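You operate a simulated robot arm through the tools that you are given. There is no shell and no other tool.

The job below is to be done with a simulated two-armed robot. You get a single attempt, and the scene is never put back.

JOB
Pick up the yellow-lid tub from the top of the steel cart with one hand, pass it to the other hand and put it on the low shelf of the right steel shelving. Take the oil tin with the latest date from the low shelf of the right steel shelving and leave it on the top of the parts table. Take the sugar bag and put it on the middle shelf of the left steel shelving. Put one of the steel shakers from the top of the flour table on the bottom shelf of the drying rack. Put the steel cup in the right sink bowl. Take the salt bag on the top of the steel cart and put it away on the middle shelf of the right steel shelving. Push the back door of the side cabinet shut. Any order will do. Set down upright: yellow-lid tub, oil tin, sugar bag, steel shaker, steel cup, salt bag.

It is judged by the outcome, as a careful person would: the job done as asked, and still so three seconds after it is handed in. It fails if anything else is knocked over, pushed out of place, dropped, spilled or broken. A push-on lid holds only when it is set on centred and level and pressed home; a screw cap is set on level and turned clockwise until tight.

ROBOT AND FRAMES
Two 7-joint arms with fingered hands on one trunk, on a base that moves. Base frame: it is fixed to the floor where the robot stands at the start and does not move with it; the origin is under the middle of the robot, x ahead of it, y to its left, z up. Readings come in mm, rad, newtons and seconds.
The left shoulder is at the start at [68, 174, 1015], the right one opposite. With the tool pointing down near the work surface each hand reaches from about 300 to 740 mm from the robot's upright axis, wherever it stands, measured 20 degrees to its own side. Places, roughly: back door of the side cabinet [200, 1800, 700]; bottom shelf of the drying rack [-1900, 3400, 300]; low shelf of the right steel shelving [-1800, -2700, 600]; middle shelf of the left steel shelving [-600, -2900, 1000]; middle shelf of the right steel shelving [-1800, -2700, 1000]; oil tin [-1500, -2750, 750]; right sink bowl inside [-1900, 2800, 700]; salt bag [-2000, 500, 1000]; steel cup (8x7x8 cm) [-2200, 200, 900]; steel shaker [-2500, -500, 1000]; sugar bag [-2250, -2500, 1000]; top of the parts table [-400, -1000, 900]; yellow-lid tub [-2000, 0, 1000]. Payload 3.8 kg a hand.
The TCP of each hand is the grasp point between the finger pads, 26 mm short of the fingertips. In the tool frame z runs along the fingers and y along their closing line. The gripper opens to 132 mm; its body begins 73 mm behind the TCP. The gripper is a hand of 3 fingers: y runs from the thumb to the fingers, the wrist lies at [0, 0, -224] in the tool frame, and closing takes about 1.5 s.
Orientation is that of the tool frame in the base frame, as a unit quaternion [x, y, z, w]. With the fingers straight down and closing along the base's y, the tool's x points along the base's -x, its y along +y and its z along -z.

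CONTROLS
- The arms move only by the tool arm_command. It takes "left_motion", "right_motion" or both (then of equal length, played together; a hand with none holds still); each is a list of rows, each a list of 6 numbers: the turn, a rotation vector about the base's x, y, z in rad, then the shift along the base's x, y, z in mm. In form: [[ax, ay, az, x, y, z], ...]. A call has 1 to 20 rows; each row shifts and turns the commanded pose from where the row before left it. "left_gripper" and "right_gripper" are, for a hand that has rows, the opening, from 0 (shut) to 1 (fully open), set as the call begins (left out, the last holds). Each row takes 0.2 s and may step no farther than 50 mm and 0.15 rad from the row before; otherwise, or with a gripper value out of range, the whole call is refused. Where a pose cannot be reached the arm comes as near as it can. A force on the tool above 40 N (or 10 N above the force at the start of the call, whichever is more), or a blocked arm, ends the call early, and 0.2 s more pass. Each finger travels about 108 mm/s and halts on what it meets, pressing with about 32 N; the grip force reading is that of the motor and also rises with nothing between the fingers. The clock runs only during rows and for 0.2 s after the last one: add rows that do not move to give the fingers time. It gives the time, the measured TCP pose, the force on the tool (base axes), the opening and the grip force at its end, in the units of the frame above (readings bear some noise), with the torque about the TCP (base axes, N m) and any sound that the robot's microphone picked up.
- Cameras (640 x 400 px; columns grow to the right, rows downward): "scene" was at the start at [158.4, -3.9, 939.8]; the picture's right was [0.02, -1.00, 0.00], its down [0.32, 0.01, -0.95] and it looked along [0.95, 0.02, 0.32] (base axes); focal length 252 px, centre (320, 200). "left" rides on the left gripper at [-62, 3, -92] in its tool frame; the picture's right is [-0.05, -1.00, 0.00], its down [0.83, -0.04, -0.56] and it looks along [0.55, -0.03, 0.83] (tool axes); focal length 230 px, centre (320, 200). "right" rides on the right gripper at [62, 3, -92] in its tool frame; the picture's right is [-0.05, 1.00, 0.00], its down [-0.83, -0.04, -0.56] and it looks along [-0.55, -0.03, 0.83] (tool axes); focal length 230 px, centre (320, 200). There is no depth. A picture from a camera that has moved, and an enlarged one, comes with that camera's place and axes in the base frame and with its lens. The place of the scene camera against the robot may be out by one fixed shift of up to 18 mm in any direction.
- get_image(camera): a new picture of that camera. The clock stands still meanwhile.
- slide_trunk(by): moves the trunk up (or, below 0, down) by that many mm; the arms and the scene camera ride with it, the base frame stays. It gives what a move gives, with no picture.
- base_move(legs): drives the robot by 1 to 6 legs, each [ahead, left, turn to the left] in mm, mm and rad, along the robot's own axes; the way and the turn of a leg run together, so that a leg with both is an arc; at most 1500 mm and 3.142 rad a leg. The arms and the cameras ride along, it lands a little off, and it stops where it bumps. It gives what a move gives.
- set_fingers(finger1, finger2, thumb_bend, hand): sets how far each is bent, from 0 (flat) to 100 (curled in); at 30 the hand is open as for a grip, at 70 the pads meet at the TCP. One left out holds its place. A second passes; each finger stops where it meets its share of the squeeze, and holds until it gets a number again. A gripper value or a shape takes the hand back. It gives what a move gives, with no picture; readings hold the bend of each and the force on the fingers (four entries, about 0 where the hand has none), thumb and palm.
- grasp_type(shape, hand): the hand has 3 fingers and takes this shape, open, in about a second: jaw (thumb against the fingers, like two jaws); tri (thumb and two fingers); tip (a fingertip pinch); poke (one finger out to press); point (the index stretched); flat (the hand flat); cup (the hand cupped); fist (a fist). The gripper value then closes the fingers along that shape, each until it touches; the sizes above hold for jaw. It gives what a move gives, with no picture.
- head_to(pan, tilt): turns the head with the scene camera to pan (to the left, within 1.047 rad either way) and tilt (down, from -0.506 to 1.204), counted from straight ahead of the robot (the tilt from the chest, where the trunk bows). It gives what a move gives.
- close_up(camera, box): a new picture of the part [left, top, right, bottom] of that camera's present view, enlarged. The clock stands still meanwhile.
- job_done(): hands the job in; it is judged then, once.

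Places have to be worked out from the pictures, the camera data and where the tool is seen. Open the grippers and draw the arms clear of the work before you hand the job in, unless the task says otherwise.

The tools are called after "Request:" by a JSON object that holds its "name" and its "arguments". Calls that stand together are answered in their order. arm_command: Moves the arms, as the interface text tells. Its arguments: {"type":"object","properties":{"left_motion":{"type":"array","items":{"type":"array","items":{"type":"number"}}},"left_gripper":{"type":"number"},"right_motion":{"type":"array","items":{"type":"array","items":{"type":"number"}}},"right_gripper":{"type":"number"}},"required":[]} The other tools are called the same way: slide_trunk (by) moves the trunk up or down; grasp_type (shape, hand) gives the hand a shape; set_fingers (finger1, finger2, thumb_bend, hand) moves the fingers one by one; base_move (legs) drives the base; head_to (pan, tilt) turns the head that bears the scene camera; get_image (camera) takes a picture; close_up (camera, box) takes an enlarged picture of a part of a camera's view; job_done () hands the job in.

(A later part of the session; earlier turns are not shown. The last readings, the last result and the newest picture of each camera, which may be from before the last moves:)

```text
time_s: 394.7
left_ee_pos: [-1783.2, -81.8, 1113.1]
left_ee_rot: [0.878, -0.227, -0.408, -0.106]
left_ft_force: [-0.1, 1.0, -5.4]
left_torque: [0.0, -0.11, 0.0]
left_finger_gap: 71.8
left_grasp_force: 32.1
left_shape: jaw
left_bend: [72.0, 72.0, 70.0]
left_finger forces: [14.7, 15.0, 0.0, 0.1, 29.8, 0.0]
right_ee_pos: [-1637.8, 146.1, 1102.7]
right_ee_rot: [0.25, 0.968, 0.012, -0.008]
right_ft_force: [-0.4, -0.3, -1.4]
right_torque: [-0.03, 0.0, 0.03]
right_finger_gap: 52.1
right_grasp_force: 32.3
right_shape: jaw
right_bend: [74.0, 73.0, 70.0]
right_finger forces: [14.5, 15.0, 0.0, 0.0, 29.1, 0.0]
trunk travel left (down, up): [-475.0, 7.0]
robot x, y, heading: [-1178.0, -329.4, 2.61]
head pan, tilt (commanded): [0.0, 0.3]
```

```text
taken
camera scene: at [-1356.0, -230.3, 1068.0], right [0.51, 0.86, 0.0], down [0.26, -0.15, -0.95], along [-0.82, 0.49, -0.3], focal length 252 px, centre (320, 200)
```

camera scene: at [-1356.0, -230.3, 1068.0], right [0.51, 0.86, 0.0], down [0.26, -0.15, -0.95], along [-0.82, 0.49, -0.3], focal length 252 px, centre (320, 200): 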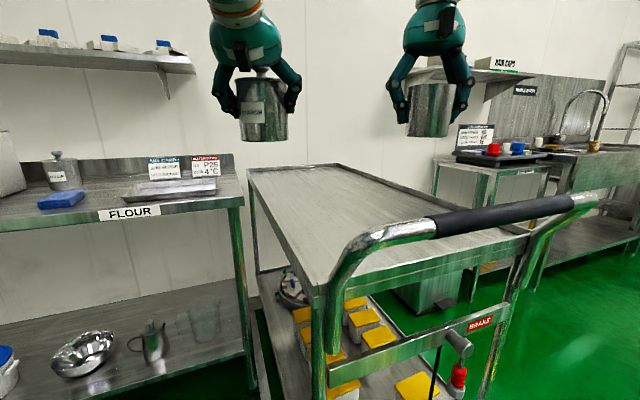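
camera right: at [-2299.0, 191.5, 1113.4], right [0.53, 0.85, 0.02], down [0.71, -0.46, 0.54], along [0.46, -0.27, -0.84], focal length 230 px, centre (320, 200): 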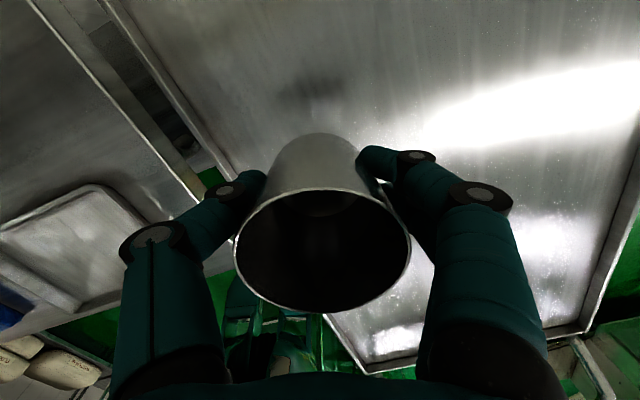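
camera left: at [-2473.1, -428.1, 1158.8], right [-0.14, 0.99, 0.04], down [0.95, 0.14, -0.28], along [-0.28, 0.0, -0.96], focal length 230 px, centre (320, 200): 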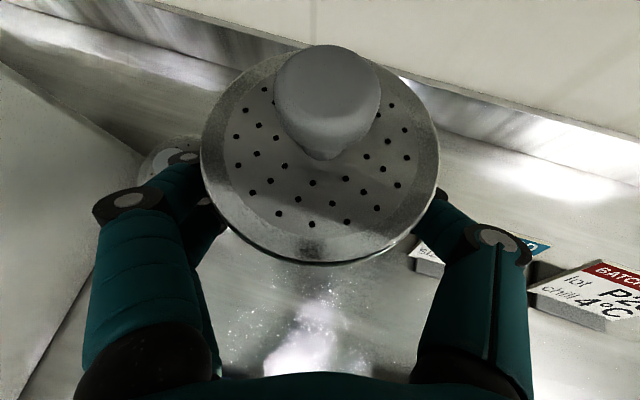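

Both items are held securely and the cart/flour table look undisturbed. Turning north and moving east a bit before driving up to the drying rack.

Request:
{"name": "base_move", "arguments": {"legs": [[0, 0, -1.04], [0, -330, 0], [1400, 0, 0]]}}

Request:
{"name": "get_image", "arguments": {"camera": "scene"}}

```text
time_s: 399.1
left_ee_pos: [-1244.7, 333.7, 1108.3]
left_ee_rot: [0.651, -0.632, -0.302, -0.291]
left_ft_force: [-0.2, 0.0, -6.7]
left_torque: [-0.07, 0.0, 0.03]
left_finger_gap: 71.5
left_grasp_force: 31.8
left_shape: jaw
left_bend: [72.0, 72.0, 70.0]
left_finger forces: [14.6, 15.1, 0.1, 0.1, 29.7, 0.0]
right_ee_pos: [-974.7, 326.3, 1101.9]
right_ee_rot: [0.696, 0.718, 0.013, 0.0]
right_ft_force: [-0.2, -0.4, -0.9]
right_torque: [0.04, 0.0, -0.01]
right_finger_gap: 51.7
right_grasp_force: 32.3
right_shape: jaw
right_bend: [74.0, 73.0, 70.0]
right_finger forces: [14.5, 15.1, 0.1, 0.0, 29.0, 0.0]
trunk travel left (down, up): [-475.0, 7.0]
robot x, y, heading: [-1147.2, -312.3, 1.575]
head pan, tilt (commanded): [0.0, 0.3]
stopped in leg 2: the robot was blocked; the commanded pose is now the measured one
```

```text
taken
camera scene: at [-1153.9, -118.0, 1068.1], right [1.0, 0.0, 0.0], down [0.0, -0.3, -0.95], along [0.0, 0.95, -0.3], focal length 252 px, centre (320, 200)
```

scene: 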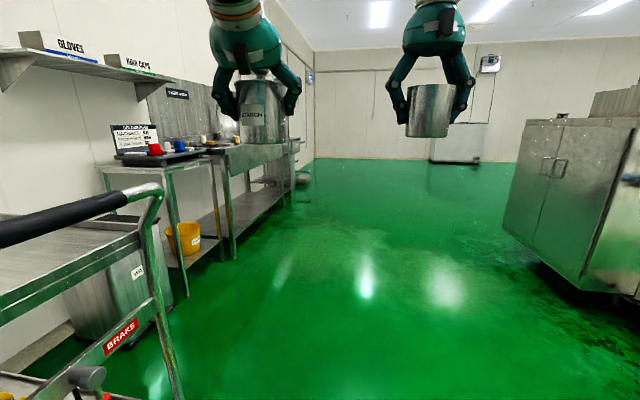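

Something blocked the sideways move to the right (likely my rear near the parts table). I'll move forward first, away from it, and check.

Request:
{"name": "base_move", "arguments": {"legs": [[400, 0, 0]]}}

Request:
{"name": "head_to", "arguments": {"pan": -0.9, "tilt": 0.5}}

Request:
{"name": "get_image", "arguments": {"camera": "scene"}}

```text
time_s: 401.6
left_ee_pos: [-1249.5, 734.1, 1110.4]
left_ee_rot: [0.65, -0.632, -0.302, -0.294]
left_ft_force: [-1.2, 0.4, -5.9]
left_torque: [-0.05, -0.02, 0.0]
left_finger_gap: 71.7
left_grasp_force: 31.6
left_shape: jaw
left_bend: [72.0, 72.0, 70.0]
left_finger forces: [14.6, 15.0, 0.1, 0.0, 29.6, 0.0]
right_ee_pos: [-977.0, 725.9, 1103.1]
right_ee_rot: [0.696, 0.718, 0.015, 0.0]
right_ft_force: [-0.1, 0.3, -1.0]
right_torque: [0.01, -0.03, -0.01]
right_finger_gap: 51.6
right_grasp_force: 32.2
right_shape: jaw
right_bend: [74.0, 73.0, 70.0]
right_finger forces: [14.5, 14.9, 0.0, 0.0, 29.0, 0.1]
trunk travel left (down, up): [-475.0, 7.0]
robot x, y, heading: [-1150.6, 86.9, 1.573]
head pan, tilt (commanded): [0.0, 0.3]
```

```text
time_s: 402.8
left_ee_pos: [-1249.2, 733.8, 1110.4]
left_ee_rot: [0.651, -0.631, -0.303, -0.293]
left_ft_force: [-0.8, -0.3, -5.8]
left_torque: [-0.08, -0.03, -0.01]
left_finger_gap: 71.7
left_grasp_force: 32.5
left_shape: jaw
left_bend: [72.0, 72.0, 70.0]
left_finger forces: [14.6, 15.0, 0.1, 0.1, 29.6, 0.0]
right_ee_pos: [-977.7, 727.1, 1103.6]
right_ee_rot: [0.696, 0.718, 0.015, 0.0]
right_ft_force: [-0.3, 0.1, 0.1]
right_torque: [-0.02, 0.0, 0.0]
right_finger_gap: 51.6
right_grasp_force: 31.9
right_shape: jaw
right_bend: [74.0, 73.0, 70.0]
right_finger forces: [14.4, 15.0, 0.0, 0.1, 29.0, 0.0]
trunk travel left (down, up): [-475.0, 7.0]
robot x, y, heading: [-1142.8, 87.8, 1.574]
head pan, tilt (commanded): [-0.901, 0.499]
```

```text
taken
camera scene: at [-1084.9, 245.3, 1049.8], right [0.62, -0.78, 0.0], down [-0.37, -0.3, -0.88], along [0.69, 0.55, -0.48], focal length 252 px, centre (320, 200)
```

scene: 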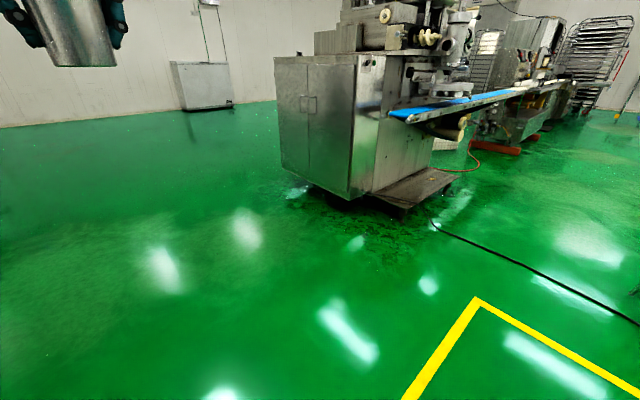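

The floor to my right is free and the cabinet is shut, so the block came from behind-right (parts-table corner). I'll turn to look at the table and make sure nothing on it was disturbed.

Request:
{"name": "head_to", "arguments": {"pan": 0.0, "tilt": 0.3}}

Request:
{"name": "base_move", "arguments": {"legs": [[250, 0, 0], [0, 0, -2.7]]}}

Request:
{"name": "get_image", "arguments": {"camera": "scene"}}

```text
time_s: 403.9
left_ee_pos: [-1248.0, 733.7, 1111.3]
left_ee_rot: [0.651, -0.631, -0.303, -0.293]
left_ft_force: [-0.2, -0.6, -6.7]
left_torque: [-0.08, -0.05, -0.02]
left_finger_gap: 71.6
left_grasp_force: 32.2
left_shape: jaw
left_bend: [72.0, 72.0, 70.0]
left_finger forces: [14.5, 15.0, 0.0, 0.0, 29.6, 0.1]
right_ee_pos: [-977.8, 726.9, 1102.7]
right_ee_rot: [0.696, 0.718, 0.015, 0.0]
right_ft_force: [-0.3, 0.4, -0.6]
right_torque: [-0.02, 0.01, 0.0]
right_finger_gap: 51.7
right_grasp_force: 31.6
right_shape: jaw
right_bend: [74.0, 73.0, 70.0]
right_finger forces: [14.5, 14.9, 0.0, 0.0, 29.0, 0.0]
trunk travel left (down, up): [-475.0, 7.0]
robot x, y, heading: [-1148.7, 84.9, 1.577]
head pan, tilt (commanded): [0.0, 0.3]
```

```text
time_s: 412.1
left_ee_pos: [-771.0, -209.2, 1111.7]
left_ee_rot: [0.465, 0.778, -0.216, 0.362]
left_ft_force: [0.0, -0.3, -6.2]
left_torque: [0.06, 0.04, -0.01]
left_finger_gap: 71.3
left_grasp_force: 31.7
left_shape: jaw
left_bend: [72.0, 72.0, 70.0]
left_finger forces: [14.5, 15.1, 0.0, 0.0, 29.4, 0.1]
right_ee_pos: [-1016.7, -321.8, 1104.5]
right_ee_rot: [0.858, -0.514, 0.003, 0.015]
right_ft_force: [-0.2, -0.3, -0.9]
right_torque: [0.03, 0.01, -0.02]
right_finger_gap: 51.6
right_grasp_force: 32.2
right_shape: jaw
right_bend: [74.0, 73.0, 70.0]
right_finger forces: [14.6, 14.9, 0.0, 0.0, 28.8, 0.0]
trunk travel left (down, up): [-475.0, 7.0]
robot x, y, heading: [-1151.4, 330.1, -1.108]
head pan, tilt (commanded): [0.0, 0.3]
```

```text
taken
camera scene: at [-1065.7, 141.2, 1068.2], right [-0.89, -0.45, 0.0], down [-0.13, 0.26, -0.96], along [0.43, -0.85, -0.3], focal length 252 px, centre (320, 200)
```

scene: 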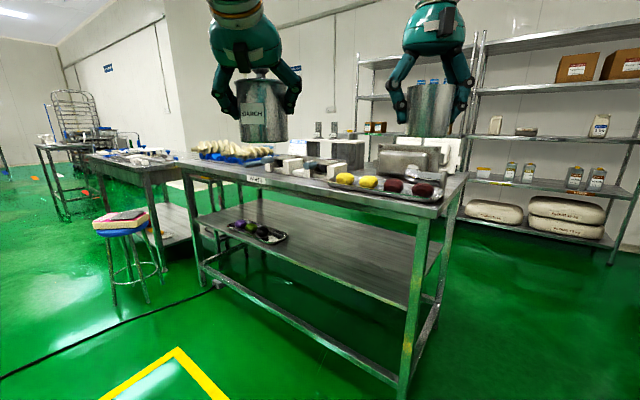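

Zooming in on the table to check the items.

Request:
{"name": "close_up", "arguments": {"camera": "scene", "box": [180, 110, 480, 220]}}

```text
2.13 times, centred on (330, 165) of scene
camera zoom: at [-1065.7, 141.2, 1068.2], right [-0.89, -0.45, 0.0], down [-0.13, 0.26, -0.96], along [0.43, -0.85, -0.3], focal length 537 px, centre (299, 275)
```

zoom: 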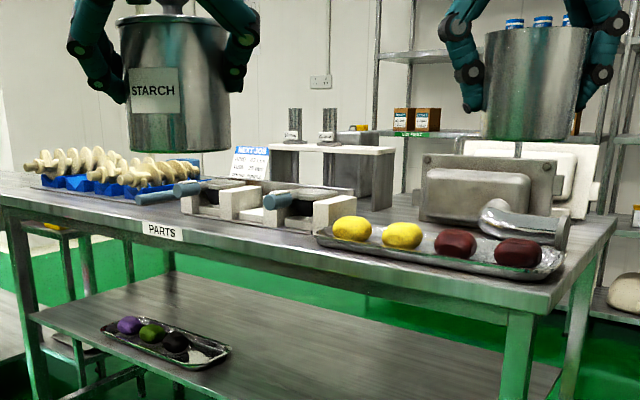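

Nothing on the parts table was disturbed (and the oil tin's cap is visible behind the bridge). Continuing: shift east, turn north, and drive up toward the rack.

Request:
{"name": "base_move", "arguments": {"legs": [[0, 330, 0], [0, 0, 2.679], [1400, 0, 0]]}}

```text
time_s: 428.6
left_ee_pos: [-1068.5, 2533.7, 1111.7]
left_ee_rot: [0.669, -0.612, -0.311, -0.284]
left_ft_force: [1.0, 0.2, -6.2]
left_torque: [-0.08, -0.03, 0.0]
left_finger_gap: 71.5
left_grasp_force: 31.9
left_shape: jaw
left_bend: [72.0, 72.0, 70.0]
left_finger forces: [14.2, 15.1, 0.0, 0.1, 29.5, 0.0]
right_ee_pos: [-797.4, 2542.1, 1104.1]
right_ee_rot: [0.675, 0.738, 0.015, 0.0]
right_ft_force: [0.4, -0.4, -0.7]
right_torque: [0.01, 0.01, 0.0]
right_finger_gap: 51.5
right_grasp_force: 32.0
right_shape: jaw
right_bend: [74.0, 73.0, 70.0]
right_finger forces: [14.6, 14.8, 0.1, 0.0, 28.5, 0.0]
trunk travel left (down, up): [-475.0, 7.0]
robot x, y, heading: [-929.7, 1891.6, 1.631]
head pan, tilt (commanded): [0.0, 0.3]
```

Continuing north with a sideways correction, then turning left to face the rack squarely.

Request:
{"name": "base_move", "arguments": {"legs": [[820, -115, 0], [820, -115, 0], [0, 0, 1.367]]}}

Request:
{"name": "get_image", "arguments": {"camera": "scene"}}

```text
time_s: 440.4
left_ee_pos: [-1448.8, 3556.0, 1111.0]
left_ee_rot: [0.905, -0.06, -0.42, -0.028]
left_ft_force: [0.0, 0.5, -6.5]
left_torque: [0.01, -0.13, 0.0]
left_finger_gap: 71.5
left_grasp_force: 32.5
left_shape: jaw
left_bend: [72.0, 72.0, 70.0]
left_finger forces: [14.3, 15.2, 0.0, 0.1, 29.5, 0.1]
right_ee_pos: [-1395.7, 3820.1, 1103.9]
right_ee_rot: [0.068, 0.998, 0.011, -0.01]
right_ft_force: [-0.4, 0.5, -0.9]
right_torque: [0.01, 0.0, 0.04]
right_finger_gap: 51.4
right_grasp_force: 31.9
right_shape: jaw
right_bend: [74.0, 73.0, 70.0]
right_finger forces: [14.6, 14.9, 0.0, 0.0, 28.6, 0.0]
trunk travel left (down, up): [-475.0, 7.0]
robot x, y, heading: [-791.9, 3547.9, 2.982]
head pan, tilt (commanded): [0.0, 0.3]
```

```text
taken
camera scene: at [-999.0, 3574.0, 1068.2], right [0.16, 0.99, 0.0], down [0.29, -0.05, -0.96], along [-0.94, 0.15, -0.3], focal length 252 px, centre (320, 200)
```

scene: 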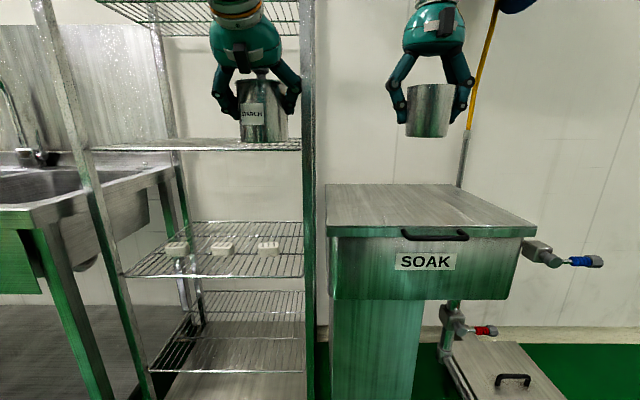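

Facing the rack and SOAK tank. I'll pull the right hand (cup) back to keep it clear, then lower the trunk fully for the bottom shelf.

Request:
{"name": "arm_command", "arguments": {"right_motion": [[0, 0, 0, 39, -6, 0], [0, 0, 0, 39, -6, 0], [0, 0, 0, 39, -6, 0], [0, 0, 0, 39, -6, 0], [0, 0, 0, 39, -6, 0], [0, 0, 0, 0, 0, 0]]}}

Request:
{"name": "slide_trunk", "arguments": {"by": -400}}

Request:
{"name": "slide_trunk", "arguments": {"by": -70}}

Request:
{"name": "get_image", "arguments": {"camera": "scene"}}

```text
time_s: 441.8
left_ee_pos: [-1449.1, 3555.9, 1110.5]
left_ee_rot: [0.905, -0.06, -0.42, -0.027]
left_ft_force: [-0.3, 0.0, -6.0]
left_torque: [-0.02, -0.11, -0.03]
left_finger_gap: 71.5
left_grasp_force: 31.8
left_shape: jaw
left_bend: [72.0, 72.0, 70.0]
left_finger forces: [14.4, 15.1, 0.0, 0.0, 29.5, 0.0]
right_ee_pos: [-1392.2, 3808.9, 1125.6]
right_ee_rot: [0.068, 0.998, 0.011, -0.008]
right_ft_force: [-0.5, 0.5, -1.3]
right_torque: [0.01, 0.01, 0.0]
right_finger_gap: 51.3
right_grasp_force: 32.0
right_shape: jaw
right_bend: [74.0, 73.0, 70.0]
right_finger forces: [14.6, 14.9, 0.0, 0.1, 28.6, 0.1]
right hand out of reach, approached as far as the arm can: row 1, 2, 3, 4, 5
trunk travel left (down, up): [-475.0, 7.0]
robot x, y, heading: [-793.3, 3548.0, 2.982]
head pan, tilt (commanded): [0.0, 0.3]
```

```text
time_s: 445.6
left_ee_pos: [-1448.3, 3554.0, 711.2]
left_ee_rot: [0.905, -0.062, -0.42, -0.028]
left_ft_force: [0.0, -0.1, -6.6]
left_torque: [-0.03, -0.07, 0.0]
left_finger_gap: 71.4
left_grasp_force: 32.1
left_shape: jaw
left_bend: [72.0, 72.0, 70.0]
left_finger forces: [14.3, 15.1, 0.1, 0.1, 29.5, 0.0]
right_ee_pos: [-1356.0, 3802.3, 342.0]
right_ee_rot: [0.062, 0.949, -0.02, 0.308]
right_ft_force: [0.5, 0.4, -1.2]
right_torque: [-0.02, 0.02, 0.02]
right_finger_gap: 51.1
right_grasp_force: 32.0
right_shape: jaw
right_bend: [74.0, 73.0, 70.0]
right_finger forces: [14.8, 14.9, 0.1, 0.0, 28.6, 0.1]
trunk travel left (down, up): [-75.0, 407.0]
robot x, y, heading: [-792.2, 3548.0, 2.984]
head pan, tilt (commanded): [0.0, 0.3]
```

```text
time_s: 446.7
left_ee_pos: [-1448.7, 3556.7, 641.3]
left_ee_rot: [0.905, -0.06, -0.421, -0.027]
left_ft_force: [0.3, 0.7, -6.3]
left_torque: [-0.04, -0.05, 0.0]
left_finger_gap: 71.6
left_grasp_force: 31.8
left_shape: jaw
left_bend: [72.0, 72.0, 70.0]
left_finger forces: [14.4, 15.0, 0.1, 0.0, 29.4, 0.0]
right_ee_pos: [-1360.0, 3803.2, 269.3]
right_ee_rot: [0.061, 0.945, -0.021, 0.32]
right_ft_force: [-0.4, 0.4, -0.7]
right_torque: [0.05, 0.01, 0.0]
right_finger_gap: 51.3
right_grasp_force: 32.3
right_shape: jaw
right_bend: [74.0, 73.0, 70.0]
right_finger forces: [14.7, 14.9, 0.0, 0.0, 28.7, 0.1]
trunk travel left (down, up): [-5.0, 477.0]
robot x, y, heading: [-791.1, 3547.8, 2.978]
head pan, tilt (commanded): [0.0, 0.3]
```

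```text
taken
camera scene: at [-991.8, 3572.9, 570.6], right [0.16, 0.99, 0.0], down [0.29, -0.05, -0.96], along [-0.94, 0.15, -0.3], focal length 252 px, centre (320, 200)
```

scene: 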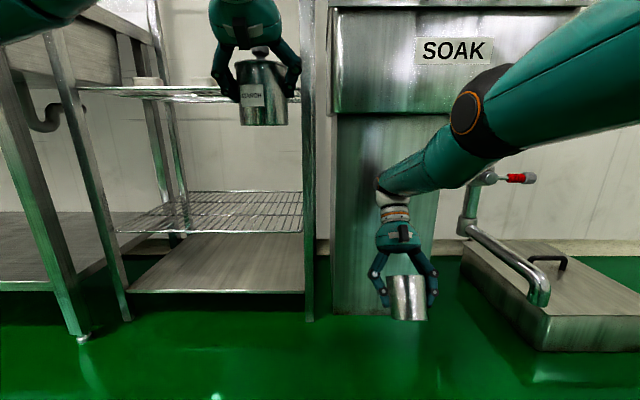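

The right arm drifted to a low, tilted pose during the trunk slide (it had been at a reach limit), though the cup is still held. I'll bring the right hand back upright and higher before anything else.

Request:
{"name": "arm_command", "arguments": {"right_motion": [[0, 0, 0, 0, 0, 20], [0.017, 0.129, 0, 5, 0, 35], [0.017, 0.129, 0, 5, 0, 35], [0.017, 0.129, 0, 10, 0, 35], [0.017, 0.129, 0, 10, 0, 35], [0.017, 0.129, 0, 10, 0, 35], [0, 0, 0, 10, 0, 35], [0, 0, 0, 0, 0, 0]]}}

Request:
{"name": "get_image", "arguments": {"camera": "scene"}}

Request:
{"name": "get_image", "arguments": {"camera": "right"}}

```text
time_s: 448.3
left_ee_pos: [-1447.4, 3552.6, 640.3]
left_ee_rot: [0.906, -0.059, -0.419, -0.026]
left_ft_force: [-0.6, 0.4, -5.3]
left_torque: [-0.01, -0.06, 0.01]
left_finger_gap: 71.4
left_grasp_force: 32.6
left_shape: jaw
left_bend: [72.0, 72.0, 70.0]
left_finger forces: [14.5, 15.2, 0.0, 0.0, 29.5, 0.1]
right_ee_pos: [-1491.0, 3816.6, 349.6]
right_ee_rot: [0.071, 0.993, 0.011, 0.098]
right_ft_force: [-0.8, 0.3, -0.1]
right_torque: [0.04, 0.0, 0.03]
right_finger_gap: 51.2
right_grasp_force: 31.7
right_shape: jaw
right_bend: [74.0, 73.0, 70.0]
right_finger forces: [14.7, 15.1, 0.0, 0.0, 28.8, 0.0]
right hand out of reach, approached as far as the arm can: row 1, 2, 3, 4, 5, 6, 7
trunk travel left (down, up): [-5.0, 477.0]
robot x, y, heading: [-791.1, 3549.6, 2.978]
head pan, tilt (commanded): [0.0, 0.3]
stopped in row 7 (right hand): the arm was blocked; the commanded pose is now the measured one
```

```text
taken
camera scene: at [-990.9, 3571.7, 570.8], right [0.16, 0.99, 0.0], down [0.29, -0.05, -0.96], along [-0.94, 0.15, -0.3], focal length 252 px, centre (320, 200)
```

scene: 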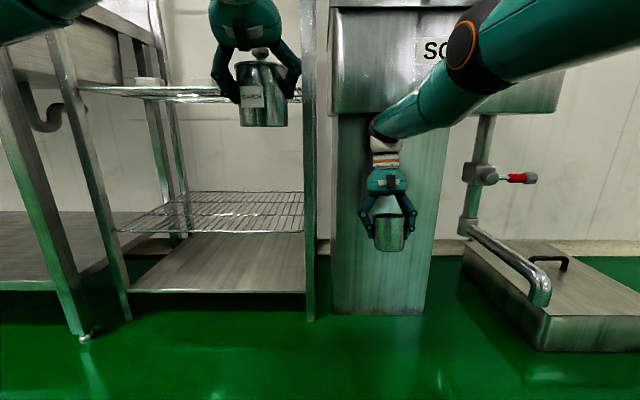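

```text
taken
camera right: at [-1568.1, 3827.3, 426.6], right [0.19, 0.98, 0.05], down [0.69, -0.17, 0.7], along [0.7, -0.1, -0.71], focal length 230 px, centre (320, 200)
```

right: 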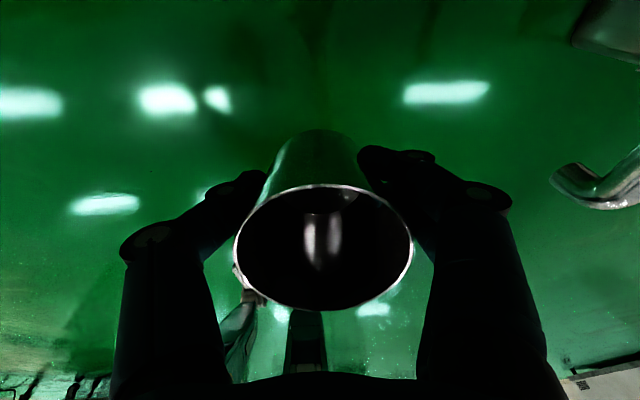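

The right hand reached forward and touched something near the SOAK tank. Backing the base off 250 mm first, then I'll retract the right hand at this lower height where it has more freedom.

Request:
{"name": "base_move", "arguments": {"legs": [[-250, 0, 0]]}}

Request:
{"name": "arm_command", "arguments": {"right_motion": [[0, 0, 0, 20, -3, 0], [0, 0, 0, 30, -5, 0], [0, 0, 0, 30, -5, 0], [0, 0, 0, 30, -5, 0], [0, 0, 0, 0, 0, 0]]}}

Request:
{"name": "get_image", "arguments": {"camera": "scene"}}

```text
time_s: 450.1
left_ee_pos: [-1200.0, 3513.6, 640.8]
left_ee_rot: [0.905, -0.061, -0.42, -0.028]
left_ft_force: [0.4, -0.1, -5.9]
left_torque: [-0.01, -0.09, -0.01]
left_finger_gap: 71.6
left_grasp_force: 32.4
left_shape: jaw
left_bend: [72.0, 72.0, 70.0]
left_finger forces: [14.4, 15.1, 0.0, 0.0, 29.5, 0.0]
right_ee_pos: [-1242.2, 3777.8, 349.5]
right_ee_rot: [0.072, 0.993, 0.012, 0.097]
right_ft_force: [-0.8, 0.0, -0.8]
right_torque: [0.02, 0.0, 0.02]
right_finger_gap: 51.4
right_grasp_force: 32.2
right_shape: jaw
right_bend: [74.0, 73.0, 70.0]
right_finger forces: [14.7, 15.1, 0.0, 0.0, 28.8, 0.1]
trunk travel left (down, up): [-5.0, 477.0]
robot x, y, heading: [-540.3, 3505.6, 2.979]
head pan, tilt (commanded): [0.0, 0.3]
```

```text
time_s: 451.4
left_ee_pos: [-1199.1, 3513.2, 641.4]
left_ee_rot: [0.905, -0.061, -0.42, -0.028]
left_ft_force: [-0.9, 0.3, -7.4]
left_torque: [-0.01, -0.07, -0.01]
left_finger_gap: 71.7
left_grasp_force: 31.8
left_shape: jaw
left_bend: [72.0, 72.0, 70.0]
left_finger forces: [14.4, 15.1, 0.0, 0.0, 29.5, 0.0]
right_ee_pos: [-1239.3, 3767.9, 337.5]
right_ee_rot: [0.072, 0.993, 0.012, 0.097]
right_ft_force: [0.2, 0.0, -1.5]
right_torque: [0.01, 0.03, -0.02]
right_finger_gap: 51.0
right_grasp_force: 32.0
right_shape: jaw
right_bend: [74.0, 73.0, 70.0]
right_finger forces: [14.7, 15.1, 0.1, 0.0, 28.9, 0.0]
right hand out of reach, approached as far as the arm can: row 1, 2, 3, 4
trunk travel left (down, up): [-5.0, 477.0]
robot x, y, heading: [-540.1, 3509.6, 2.981]
head pan, tilt (commanded): [0.0, 0.3]
```

```text
taken
camera scene: at [-742.4, 3531.7, 570.6], right [0.16, 0.99, 0.0], down [0.29, -0.05, -0.96], along [-0.94, 0.15, -0.3], focal length 252 px, centre (320, 200)
```

scene: 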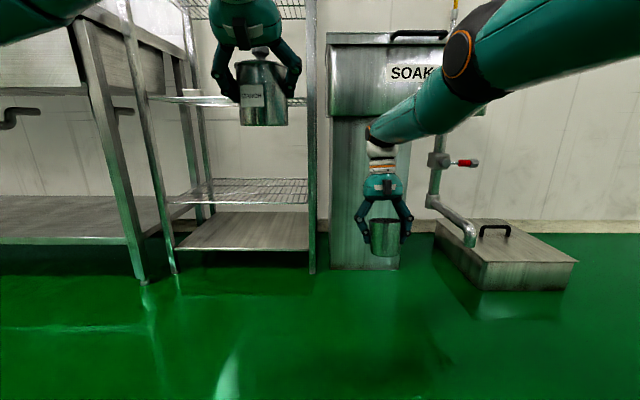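

The right wrist is at a limit in this orientation. I'll yaw the right hand 90° toward its natural orientation (cup stays upright) and take out the tilt, with everything clear around it.

Request:
{"name": "arm_command", "arguments": {"right_motion": [[0, 0.018, 0.14, 0, 0, 5], [0, 0.018, 0.14, 0, 0, 5], [0, 0.018, 0.14, 0, 0, 5], [0, 0.018, 0.14, 0, 0, 5], [0, 0.018, 0.14, 0, 0, 5], [0, 0.018, 0.14, 0, 0, 5], [0, 0.018, 0.14, 0, 0, 5], [0, 0.018, 0.14, 0, 0, 5], [0, 0.018, 0.14, 0, 0, 5], [0, 0.018, 0.14, 0, 0, 5], [0, 0.018, 0.14, 0, 0, 5], [0, 0, 0, 0, 0, 0]]}}

Request:
{"name": "get_image", "arguments": {"camera": "scene"}}

```text
time_s: 453.9
left_ee_pos: [-1199.1, 3514.2, 640.6]
left_ee_rot: [0.905, -0.061, -0.42, -0.028]
left_ft_force: [0.2, 0.3, -5.5]
left_torque: [0.01, -0.08, 0.01]
left_finger_gap: 71.7
left_grasp_force: 31.3
left_shape: jaw
left_bend: [72.0, 72.0, 70.0]
left_finger forces: [14.4, 15.1, 0.1, 0.0, 29.5, 0.0]
right_ee_pos: [-1322.1, 3767.9, 377.0]
right_ee_rot: [-0.639, 0.766, 0.068, -0.027]
right_ft_force: [-0.7, -1.1, -0.9]
right_torque: [0.03, 0.04, 0.02]
right_finger_gap: 51.5
right_grasp_force: 31.8
right_shape: jaw
right_bend: [74.0, 73.0, 70.0]
right_finger forces: [14.6, 15.1, 0.1, 0.0, 28.8, 0.0]
right hand out of reach, approached as far as the arm can: row 1, 2, 3, 4, 5, 6, 7, 8, 9, 10, 11
trunk travel left (down, up): [-5.0, 477.0]
robot x, y, heading: [-542.6, 3508.7, 2.982]
head pan, tilt (commanded): [0.0, 0.3]
```

```text
taken
camera scene: at [-742.4, 3531.7, 570.6], right [0.16, 0.99, 0.0], down [0.29, -0.05, -0.96], along [-0.94, 0.15, -0.3], focal length 252 px, centre (320, 200)
```

scene: 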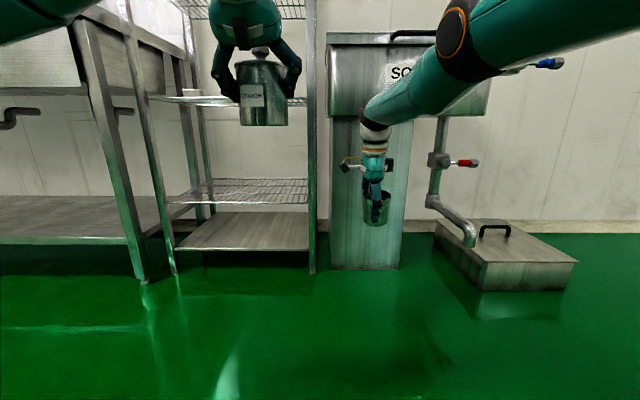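

The hand turned but slid outward. Raising the trunk first (it carries the arms rigidly), then I'll continue turning the right hand to its natural orientation.

Request:
{"name": "slide_trunk", "arguments": {"by": 400}}

Request:
{"name": "get_image", "arguments": {"camera": "scene"}}

```text
time_s: 457.8
left_ee_pos: [-1199.6, 3513.0, 1038.3]
left_ee_rot: [0.906, -0.06, -0.419, -0.027]
left_ft_force: [-0.7, -0.5, -6.0]
left_torque: [-0.04, -0.08, -0.03]
left_finger_gap: 71.5
left_grasp_force: 31.8
left_shape: jaw
left_bend: [72.0, 72.0, 70.0]
left_finger forces: [14.4, 15.2, 0.1, 0.0, 29.6, 0.1]
right_ee_pos: [-1302.3, 3763.9, 1089.7]
right_ee_rot: [-0.609, 0.741, 0.227, -0.166]
right_ft_force: [0.3, 0.3, -2.1]
right_torque: [-0.04, 0.0, 0.0]
right_finger_gap: 51.2
right_grasp_force: 31.8
right_shape: jaw
right_bend: [74.0, 73.0, 70.0]
right_finger forces: [14.7, 14.9, 0.0, 0.0, 28.9, 0.0]
trunk travel left (down, up): [-405.0, 77.0]
robot x, y, heading: [-543.7, 3506.3, 2.98]
head pan, tilt (commanded): [0.0, 0.3]
```

```text
taken
camera scene: at [-741.0, 3531.4, 972.4], right [0.16, 0.99, 0.0], down [0.29, -0.05, -0.96], along [-0.94, 0.15, -0.3], focal length 252 px, centre (320, 200)
```

scene: 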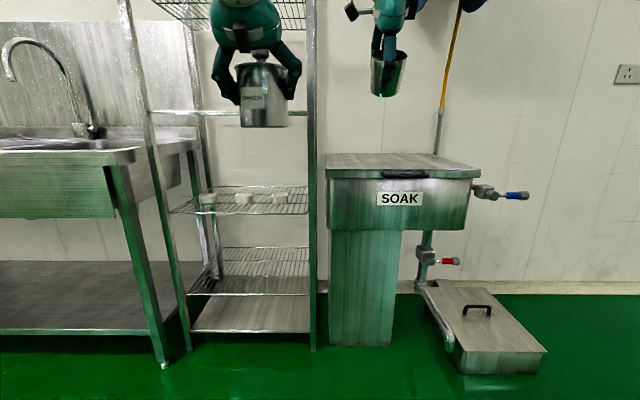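

The right arm re-settled higher but tilted. I'll straighten it (tool down) and pull it back 120 mm in this clear space.

Request:
{"name": "arm_command", "arguments": {"right_motion": [[-0.035, -0.138, 0, 30, -5, 0], [-0.035, -0.138, 0, 30, -5, 0], [-0.035, -0.138, 0, 30, -5, 0], [-0.035, -0.138, 0, 30, -5, 0], [0, 0, 0, 0, 0, 0]]}}

Request:
{"name": "get_image", "arguments": {"camera": "scene"}}

```text
time_s: 459.0
left_ee_pos: [-1198.8, 3513.4, 1039.8]
left_ee_rot: [0.905, -0.061, -0.42, -0.028]
left_ft_force: [-0.6, -1.2, -6.9]
left_torque: [0.04, -0.08, 0.02]
left_finger_gap: 71.5
left_grasp_force: 32.5
left_shape: jaw
left_bend: [72.0, 72.0, 70.0]
left_finger forces: [14.3, 15.0, 0.0, 0.0, 29.5, 0.0]
right_ee_pos: [-1174.5, 3744.8, 1087.2]
right_ee_rot: [-0.635, 0.772, -0.001, 0.001]
right_ft_force: [-0.2, -0.3, -0.8]
right_torque: [0.0, -0.02, -0.02]
right_finger_gap: 51.4
right_grasp_force: 32.2
right_shape: jaw
right_bend: [74.0, 73.0, 70.0]
right_finger forces: [14.8, 15.1, 0.0, 0.0, 28.7, 0.0]
right hand out of reach, approached as far as the arm can: row 2, 4
trunk travel left (down, up): [-405.0, 77.0]
robot x, y, heading: [-539.0, 3507.8, 2.982]
head pan, tilt (commanded): [0.0, 0.3]
```

```text
taken
camera scene: at [-740.8, 3531.3, 972.5], right [0.16, 0.99, 0.0], down [0.29, -0.05, -0.96], along [-0.94, 0.15, -0.3], focal length 252 px, centre (320, 200)
```

scene: 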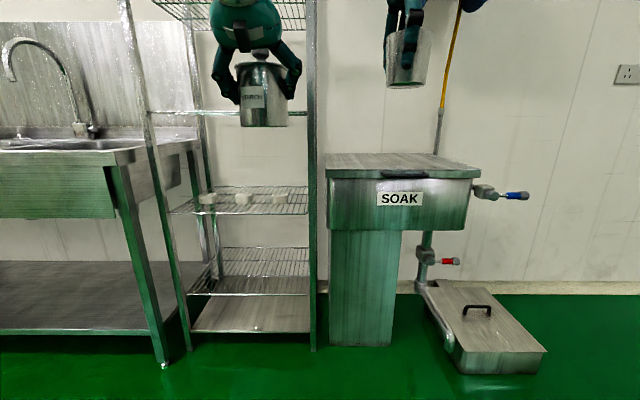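

The right hand is now cleanly tool-down. Continuing to turn it to its natural orientation while pulling it back ~200 mm.

Request:
{"name": "arm_command", "arguments": {"right_motion": [[0, 0, 0.14, 20, 0, 0], [0, 0, 0.14, 20, 0, 0], [0, 0, 0.14, 20, 0, 0], [0, 0, 0.14, 20, 0, 0], [0, 0, 0.14, 20, 0, 0], [0, 0, 0.14, 20, 0, 0], [0, 0, 0.14, 20, 0, 0], [0, 0, 0.14, 20, 0, 0], [0, 0, 0.14, 20, 0, 0], [0, 0, 0.14, 20, 0, 0], [0, 0, 0.14, 0, 0, 0], [0, 0, 0, 0, 0, 0]]}}

Request:
{"name": "get_image", "arguments": {"camera": "scene"}}

```text
time_s: 461.6
left_ee_pos: [-1199.3, 3513.4, 1041.0]
left_ee_rot: [0.905, -0.061, -0.42, -0.028]
left_ft_force: [0.3, 0.2, -5.7]
left_torque: [-0.01, -0.11, 0.02]
left_finger_gap: 71.4
left_grasp_force: 31.3
left_shape: jaw
left_bend: [72.0, 72.0, 70.0]
left_finger forces: [14.4, 15.1, 0.1, 0.0, 29.5, 0.0]
right_ee_pos: [-1148.8, 3745.2, 1152.0]
right_ee_rot: [0.896, -0.445, -0.001, -0.001]
right_ft_force: [-0.3, 0.1, -1.5]
right_torque: [-0.01, -0.01, -0.01]
right_finger_gap: 51.0
right_grasp_force: 31.8
right_shape: jaw
right_bend: [74.0, 73.0, 70.0]
right_finger forces: [14.7, 15.0, 0.0, 0.0, 28.7, 0.0]
right hand out of reach, approached as far as the arm can: row 1, 2, 3, 4, 5, 6, 7, 8, 9, 10
trunk travel left (down, up): [-405.0, 77.0]
robot x, y, heading: [-544.7, 3506.8, 2.98]
head pan, tilt (commanded): [0.0, 0.3]
```

```text
taken
camera scene: at [-740.9, 3531.4, 972.5], right [0.16, 0.99, 0.0], down [0.29, -0.05, -0.96], along [-0.94, 0.15, -0.3], focal length 252 px, centre (320, 200)
```

scene: 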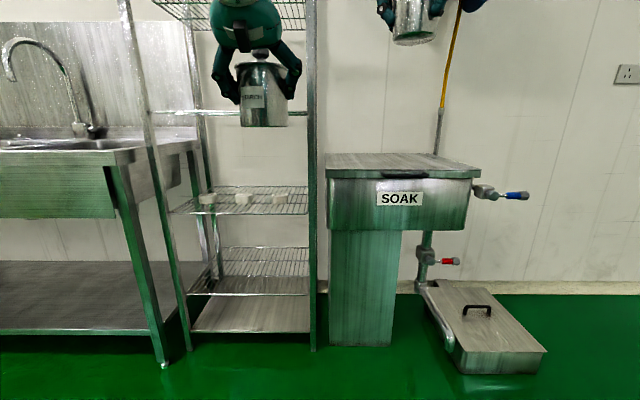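

Before going on I want a right-arm pose that folds. I'll finish turning it to the natural orientation while lowering it, which should bring the wrist within easy reach.

Request:
{"name": "arm_command", "arguments": {"right_motion": [[0, 0, 0.1, 0, 0, -30], [0, 0, 0.1, 0, 0, -30], [0, 0, 0.1, 0, 0, -30], [0, 0, 0.1, 5, 0, -30], [0, 0, 0.1, 10, 0, -30], [0, 0, 0.1, 10, 0, -30], [0, 0, 0.1, 15, 0, -30], [0, 0, 0.06, 15, 0, -20], [0, 0, 0, 0, 0, 0]]}}

Request:
{"name": "get_image", "arguments": {"camera": "scene"}}

```text
time_s: 463.6
left_ee_pos: [-1198.7, 3514.1, 1040.3]
left_ee_rot: [0.905, -0.061, -0.42, -0.028]
left_ft_force: [0.8, 0.4, -5.8]
left_torque: [0.0, -0.05, 0.01]
left_finger_gap: 71.5
left_grasp_force: 31.5
left_shape: jaw
left_bend: [72.0, 72.0, 70.0]
left_finger forces: [14.5, 15.1, 0.0, 0.0, 29.6, 0.1]
right_ee_pos: [-1200.9, 3746.7, 944.2]
right_ee_rot: [0.997, -0.083, 0.002, 0.0]
right_ft_force: [0.2, -0.1, -1.3]
right_torque: [0.03, -0.01, 0.0]
right_finger_gap: 51.2
right_grasp_force: 31.4
right_shape: jaw
right_bend: [74.0, 73.0, 70.0]
right_finger forces: [14.8, 15.0, 0.2, 0.0, 28.5, 0.0]
right hand out of reach, approached as far as the arm can: row 1, 2, 3, 4, 5, 6, 7, 8
trunk travel left (down, up): [-405.0, 77.0]
robot x, y, heading: [-543.0, 3505.1, 2.982]
head pan, tilt (commanded): [0.0, 0.3]
```

```text
taken
camera scene: at [-740.8, 3531.4, 972.6], right [0.16, 0.99, 0.0], down [0.29, -0.05, -0.96], along [-0.94, 0.15, -0.3], focal length 252 px, centre (320, 200)
```

scene: 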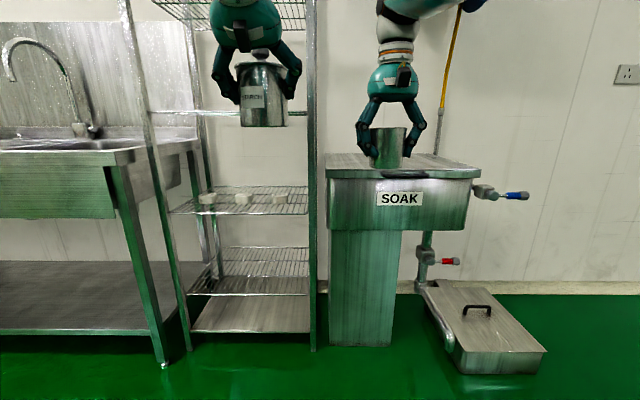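

The right arm is stuck fully stretched. Tilting the hand forward while holding the cup's place should make the elbow bend; testing that with a few rows (the cup is empty, so tilt is harmless).

Request:
{"name": "arm_command", "arguments": {"right_motion": [[0.0224, 0.138, 0, 0, 0, 0], [0.0224, 0.138, 0, 0, 0, 0], [0.0224, 0.138, 0, 20, -3, 0], [0.0224, 0.138, 0, 20, -3, 0], [0.0224, 0.138, 0, 20, -3, 0], [0, 0, 0, 0, 0, 0]]}}

```text
time_s: 465.0
left_ee_pos: [-1199.0, 3514.0, 1041.0]
left_ee_rot: [0.905, -0.06, -0.421, -0.027]
left_ft_force: [-0.8, 0.3, -6.2]
left_torque: [-0.04, -0.11, 0.02]
left_finger_gap: 71.4
left_grasp_force: 32.6
left_shape: jaw
left_bend: [72.0, 72.0, 70.0]
left_finger forces: [14.3, 15.0, 0.1, 0.1, 29.6, 0.0]
right_ee_pos: [-1344.7, 3723.8, 954.5]
right_ee_rot: [0.936, -0.077, -0.343, -0.027]
right_ft_force: [0.4, -0.3, -1.2]
right_torque: [0.03, -0.03, -0.02]
right_finger_gap: 51.3
right_grasp_force: 32.0
right_shape: jaw
right_bend: [74.0, 73.0, 70.0]
right_finger forces: [15.0, 14.9, 0.1, 0.1, 28.5, 0.0]
right hand out of reach, approached as far as the arm can: row 1, 2, 3, 4, 5
trunk travel left (down, up): [-405.0, 77.0]
robot x, y, heading: [-539.8, 3507.6, 2.979]
head pan, tilt (commanded): [0.0, 0.3]
```

The arm stays stretched. Testing a pure small inward move without rotation to see how it responds.

Request:
{"name": "arm_command", "arguments": {"right_motion": [[0, 0, 0, 10, -2, 0], [0, 0, 0, 10, -2, 0], [0, 0, 0, 10, -2, 0], [0, 0, 0, 10, -2, 0]]}}

Request:
{"name": "arm_command", "arguments": {"right_motion": [[0, 0, 0, 48, -8, 0], [0, 0, 0, 48, -8, 0], [0, 0, 0, 48, -8, 0]]}}

```text
time_s: 466.0
left_ee_pos: [-1198.8, 3514.1, 1041.0]
left_ee_rot: [0.905, -0.061, -0.421, -0.028]
left_ft_force: [0.7, -0.4, -6.4]
left_torque: [-0.01, -0.08, -0.01]
left_finger_gap: 71.5
left_grasp_force: 32.2
left_shape: jaw
left_bend: [72.0, 72.0, 70.0]
left_finger forces: [14.3, 15.0, 0.0, 0.0, 29.5, 0.1]
right_ee_pos: [-1343.9, 3713.7, 956.4]
right_ee_rot: [0.936, -0.078, -0.341, -0.027]
right_ft_force: [-0.4, -0.6, 0.2]
right_torque: [-0.02, -0.03, -0.02]
right_finger_gap: 50.8
right_grasp_force: 32.0
right_shape: jaw
right_bend: [74.0, 73.0, 70.0]
right_finger forces: [14.9, 15.0, 0.0, 0.0, 28.4, 0.0]
right hand out of reach, approached as far as the arm can: row 1, 2, 3, 4
trunk travel left (down, up): [-405.0, 77.0]
robot x, y, heading: [-544.3, 3506.5, 2.984]
head pan, tilt (commanded): [0.0, 0.3]
```

```text
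time_s: 466.8
left_ee_pos: [-1198.4, 3513.3, 1040.8]
left_ee_rot: [0.905, -0.062, -0.42, -0.029]
left_ft_force: [-0.5, -0.7, -6.8]
left_torque: [0.0, -0.09, 0.01]
left_finger_gap: 71.5
left_grasp_force: 31.9
left_shape: jaw
left_bend: [72.0, 72.0, 70.0]
left_finger forces: [14.4, 15.1, 0.0, 0.1, 29.3, 0.0]
right_ee_pos: [-1339.5, 3679.3, 958.4]
right_ee_rot: [0.936, -0.077, -0.342, -0.026]
right_ft_force: [0.3, 0.1, -1.2]
right_torque: [0.0, -0.02, -0.02]
right_finger_gap: 51.4
right_grasp_force: 31.9
right_shape: jaw
right_bend: [74.0, 73.0, 70.0]
right_finger forces: [15.1, 15.0, 0.1, 0.1, 28.5, 0.1]
right hand out of reach, approached as far as the arm can: row 1, 2, 3
trunk travel left (down, up): [-405.0, 77.0]
robot x, y, heading: [-540.5, 3507.7, 2.982]
head pan, tilt (commanded): [0.0, 0.3]
```

Radial moves don't work but the arm swings freely along its reach. I'll use that: set the right hand tool-down again, and do the sink first, positioning with the base.

Request:
{"name": "arm_command", "arguments": {"right_motion": [[-0.0224, -0.138, 0, 20, 3, 0], [-0.0224, -0.138, 0, 20, 3, 0], [-0.0224, -0.138, 0, 20, 3, 0], [-0.0224, -0.138, 0, 20, 3, 0], [-0.0224, -0.138, 0, 20, 3, 0], [0, 0, 0, 0, 0, 0]]}}

Request:
{"name": "get_image", "arguments": {"camera": "scene"}}

```text
time_s: 468.2
left_ee_pos: [-1200.6, 3512.4, 1040.7]
left_ee_rot: [0.905, -0.061, -0.42, -0.029]
left_ft_force: [-0.4, -1.0, -6.0]
left_torque: [0.01, -0.08, 0.02]
left_finger_gap: 71.5
left_grasp_force: 31.6
left_shape: jaw
left_bend: [72.0, 72.0, 70.0]
left_finger forces: [14.3, 15.1, 0.0, 0.1, 29.4, 0.0]
right_ee_pos: [-1200.5, 3703.5, 957.9]
right_ee_rot: [0.997, -0.083, -0.001, 0.0]
right_ft_force: [-0.3, 0.0, -0.4]
right_torque: [-0.02, -0.02, 0.01]
right_finger_gap: 51.0
right_grasp_force: 32.0
right_shape: jaw
right_bend: [74.0, 73.0, 70.0]
right_finger forces: [14.9, 15.1, 0.0, 0.1, 28.5, 0.1]
right hand out of reach, approached as far as the arm can: row 1, 2, 3, 4, 5
trunk travel left (down, up): [-405.0, 77.0]
robot x, y, heading: [-541.7, 3505.1, 2.984]
head pan, tilt (commanded): [0.0, 0.3]
```

```text
taken
camera scene: at [-740.8, 3531.2, 972.5], right [0.16, 0.99, 0.0], down [0.29, -0.05, -0.96], along [-0.94, 0.15, -0.3], focal length 252 px, centre (320, 200)
```

scene: 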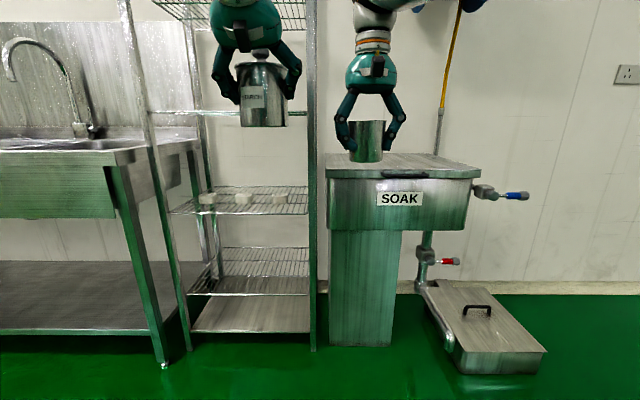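

Right hand is tool-down at z≈958. I'll shift it a little right and up, then turn and drive to the sink's right bowl at an angle that keeps the left hand away from the tap.

Request:
{"name": "arm_command", "arguments": {"right_motion": [[0, 0, 0, -2, 16, 15], [0, 0, 0, -2, 16, 15], [0, 0, 0, -2, 16, 15], [0, 0, 0, 0, 0, 0]]}}

Request:
{"name": "base_move", "arguments": {"legs": [[0, 0, 0.419], [0, 384, 0], [450, 0, 0]]}}

Request:
{"name": "get_image", "arguments": {"camera": "scene"}}

```text
time_s: 469.2
left_ee_pos: [-1199.2, 3513.3, 1040.9]
left_ee_rot: [0.905, -0.061, -0.42, -0.028]
left_ft_force: [0.0, -0.2, -5.8]
left_torque: [-0.01, -0.11, -0.03]
left_finger_gap: 71.7
left_grasp_force: 31.8
left_shape: jaw
left_bend: [72.0, 72.0, 70.0]
left_finger forces: [14.3, 15.0, 0.0, 0.0, 29.4, 0.0]
right_ee_pos: [-1196.7, 3751.6, 1000.5]
right_ee_rot: [0.997, -0.082, 0.001, 0.0]
right_ft_force: [-0.3, 0.4, -1.2]
right_torque: [0.02, 0.0, 0.0]
right_finger_gap: 51.1
right_grasp_force: 31.6
right_shape: jaw
right_bend: [74.0, 73.0, 70.0]
right_finger forces: [14.9, 15.1, 0.0, 0.1, 28.5, 0.0]
right hand out of reach, approached as far as the arm can: row 1, 2, 3
trunk travel left (down, up): [-405.0, 77.0]
robot x, y, heading: [-542.7, 3506.7, 2.983]
head pan, tilt (commanded): [0.0, 0.3]
```

```text
time_s: 476.6
left_ee_pos: [-1475.0, 2757.2, 1040.6]
left_ee_rot: [0.898, 0.13, -0.417, 0.06]
left_ft_force: [-0.3, -0.3, -6.3]
left_torque: [0.04, -0.09, 0.0]
left_finger_gap: 71.9
left_grasp_force: 32.0
left_shape: jaw
left_bend: [72.0, 72.0, 70.0]
left_finger forces: [14.4, 15.1, 0.1, 0.0, 29.4, 0.0]
right_ee_pos: [-1570.9, 2975.7, 1001.0]
right_ee_rot: [0.992, 0.128, 0.001, 0.0]
right_ft_force: [-0.6, -0.1, -0.2]
right_torque: [0.04, 0.02, -0.02]
right_finger_gap: 51.0
right_grasp_force: 32.2
right_shape: jaw
right_bend: [74.0, 73.0, 70.0]
right_finger forces: [14.9, 15.0, 0.1, 0.0, 28.5, 0.0]
trunk travel left (down, up): [-405.0, 77.0]
robot x, y, heading: [-873.8, 3020.4, -2.879]
head pan, tilt (commanded): [0.0, 0.3]
```

```text
taken
camera scene: at [-1066.8, 2963.7, 972.5], right [-0.26, 0.97, 0.0], down [0.29, 0.08, -0.96], along [-0.92, -0.25, -0.3], focal length 252 px, centre (320, 200)
```

scene: 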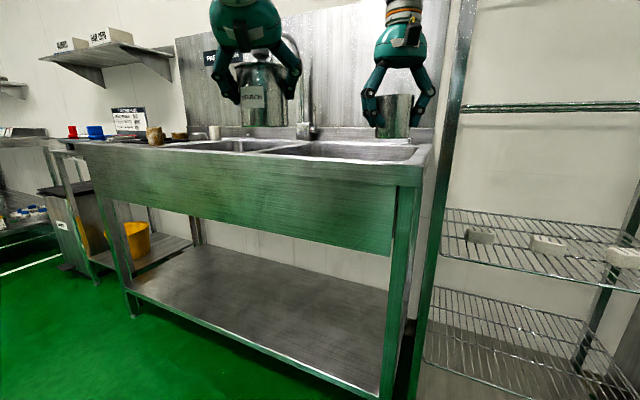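

Lined up with the right bowl, ~310 mm to go. Checking the right hand's camera, then easing ahead 160 mm.

Request:
{"name": "base_move", "arguments": {"legs": [[160, 0, 0]]}}

Request:
{"name": "get_image", "arguments": {"camera": "right"}}

Request:
{"name": "get_image", "arguments": {"camera": "scene"}}

```text
time_s: 478.0
left_ee_pos: [-1624.3, 2715.8, 1040.4]
left_ee_rot: [0.898, 0.131, -0.416, 0.061]
left_ft_force: [0.0, 0.2, -6.7]
left_torque: [0.02, -0.07, -0.02]
left_finger_gap: 71.7
left_grasp_force: 32.1
left_shape: jaw
left_bend: [72.0, 72.0, 70.0]
left_finger forces: [14.4, 15.2, 0.0, 0.0, 29.4, 0.0]
right_ee_pos: [-1719.0, 2934.2, 1001.2]
right_ee_rot: [0.992, 0.13, -0.001, 0.0]
right_ft_force: [-0.2, -0.3, -1.7]
right_torque: [0.02, 0.01, 0.02]
right_finger_gap: 51.2
right_grasp_force: 32.0
right_shape: jaw
right_bend: [74.0, 73.0, 70.0]
right_finger forces: [14.9, 15.1, 0.1, 0.1, 28.5, 0.0]
trunk travel left (down, up): [-405.0, 77.0]
robot x, y, heading: [-1024.2, 2978.3, -2.881]
head pan, tilt (commanded): [0.0, 0.3]
```

```text
taken
camera right: at [-1659.7, 2946.9, 1091.7], right [0.21, -0.98, 0.0], down [-0.81, -0.17, 0.56], along [-0.54, -0.11, -0.83], focal length 230 px, centre (320, 200)
```

right: 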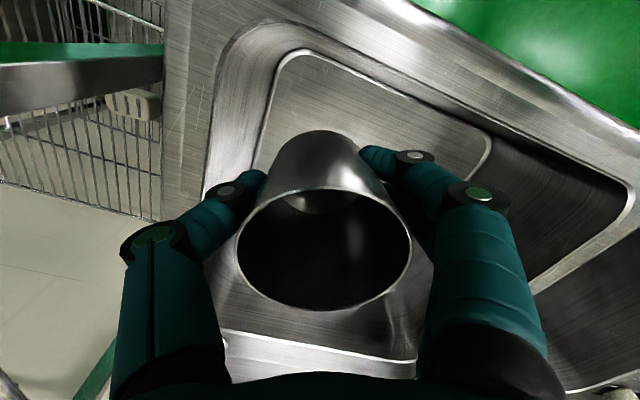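

```text
taken
camera scene: at [-1217.1, 2923.0, 972.5], right [-0.26, 0.97, 0.0], down [0.29, 0.08, -0.95], along [-0.92, -0.25, -0.3], focal length 252 px, centre (320, 200)
```

scene: 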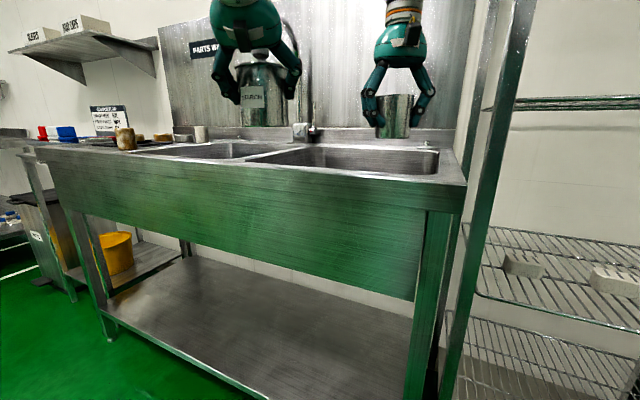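

The right bowl's rim spans about x -1690…-2120, y 2600…3020. I'll aim for (-1840, 2890), off the bowl centre. Moving ahead 128 mm, left 11 mm.

Request:
{"name": "base_move", "arguments": {"legs": [[128, 11, 0]]}}

Request:
{"name": "get_image", "arguments": {"camera": "right"}}

Request:
{"name": "get_image", "arguments": {"camera": "scene"}}

```text
time_s: 479.3
left_ee_pos: [-1745.5, 2672.6, 1041.1]
left_ee_rot: [0.897, 0.131, -0.417, 0.061]
left_ft_force: [-0.8, 0.0, -5.7]
left_torque: [0.03, -0.06, 0.04]
left_finger_gap: 71.5
left_grasp_force: 32.4
left_shape: jaw
left_bend: [72.0, 72.0, 70.0]
left_finger forces: [14.4, 15.1, 0.1, 0.1, 29.5, 0.1]
right_ee_pos: [-1840.8, 2890.6, 1000.2]
right_ee_rot: [0.992, 0.129, 0.001, 0.0]
right_ft_force: [0.0, 0.2, -1.1]
right_torque: [0.03, -0.02, 0.04]
right_finger_gap: 50.8
right_grasp_force: 32.1
right_shape: jaw
right_bend: [74.0, 73.0, 70.0]
right_finger forces: [15.0, 15.1, 0.0, 0.1, 28.6, 0.0]
trunk travel left (down, up): [-405.0, 77.0]
robot x, y, heading: [-1143.3, 2935.8, -2.881]
head pan, tilt (commanded): [0.0, 0.3]
```

```text
taken
camera right: at [-1779.8, 2903.9, 1092.0], right [0.2, -0.98, 0.0], down [-0.81, -0.17, 0.56], along [-0.54, -0.11, -0.83], focal length 230 px, centre (320, 200)
```

right: 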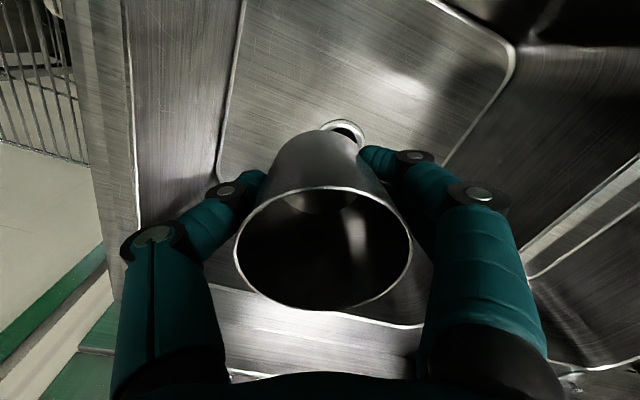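

```text
taken
camera scene: at [-1337.3, 2879.6, 972.5], right [-0.26, 0.97, 0.0], down [0.29, 0.08, -0.96], along [-0.92, -0.25, -0.3], focal length 252 px, centre (320, 200)
```

scene: 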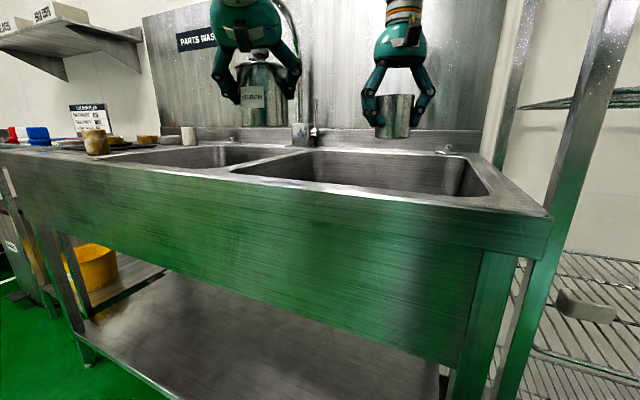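

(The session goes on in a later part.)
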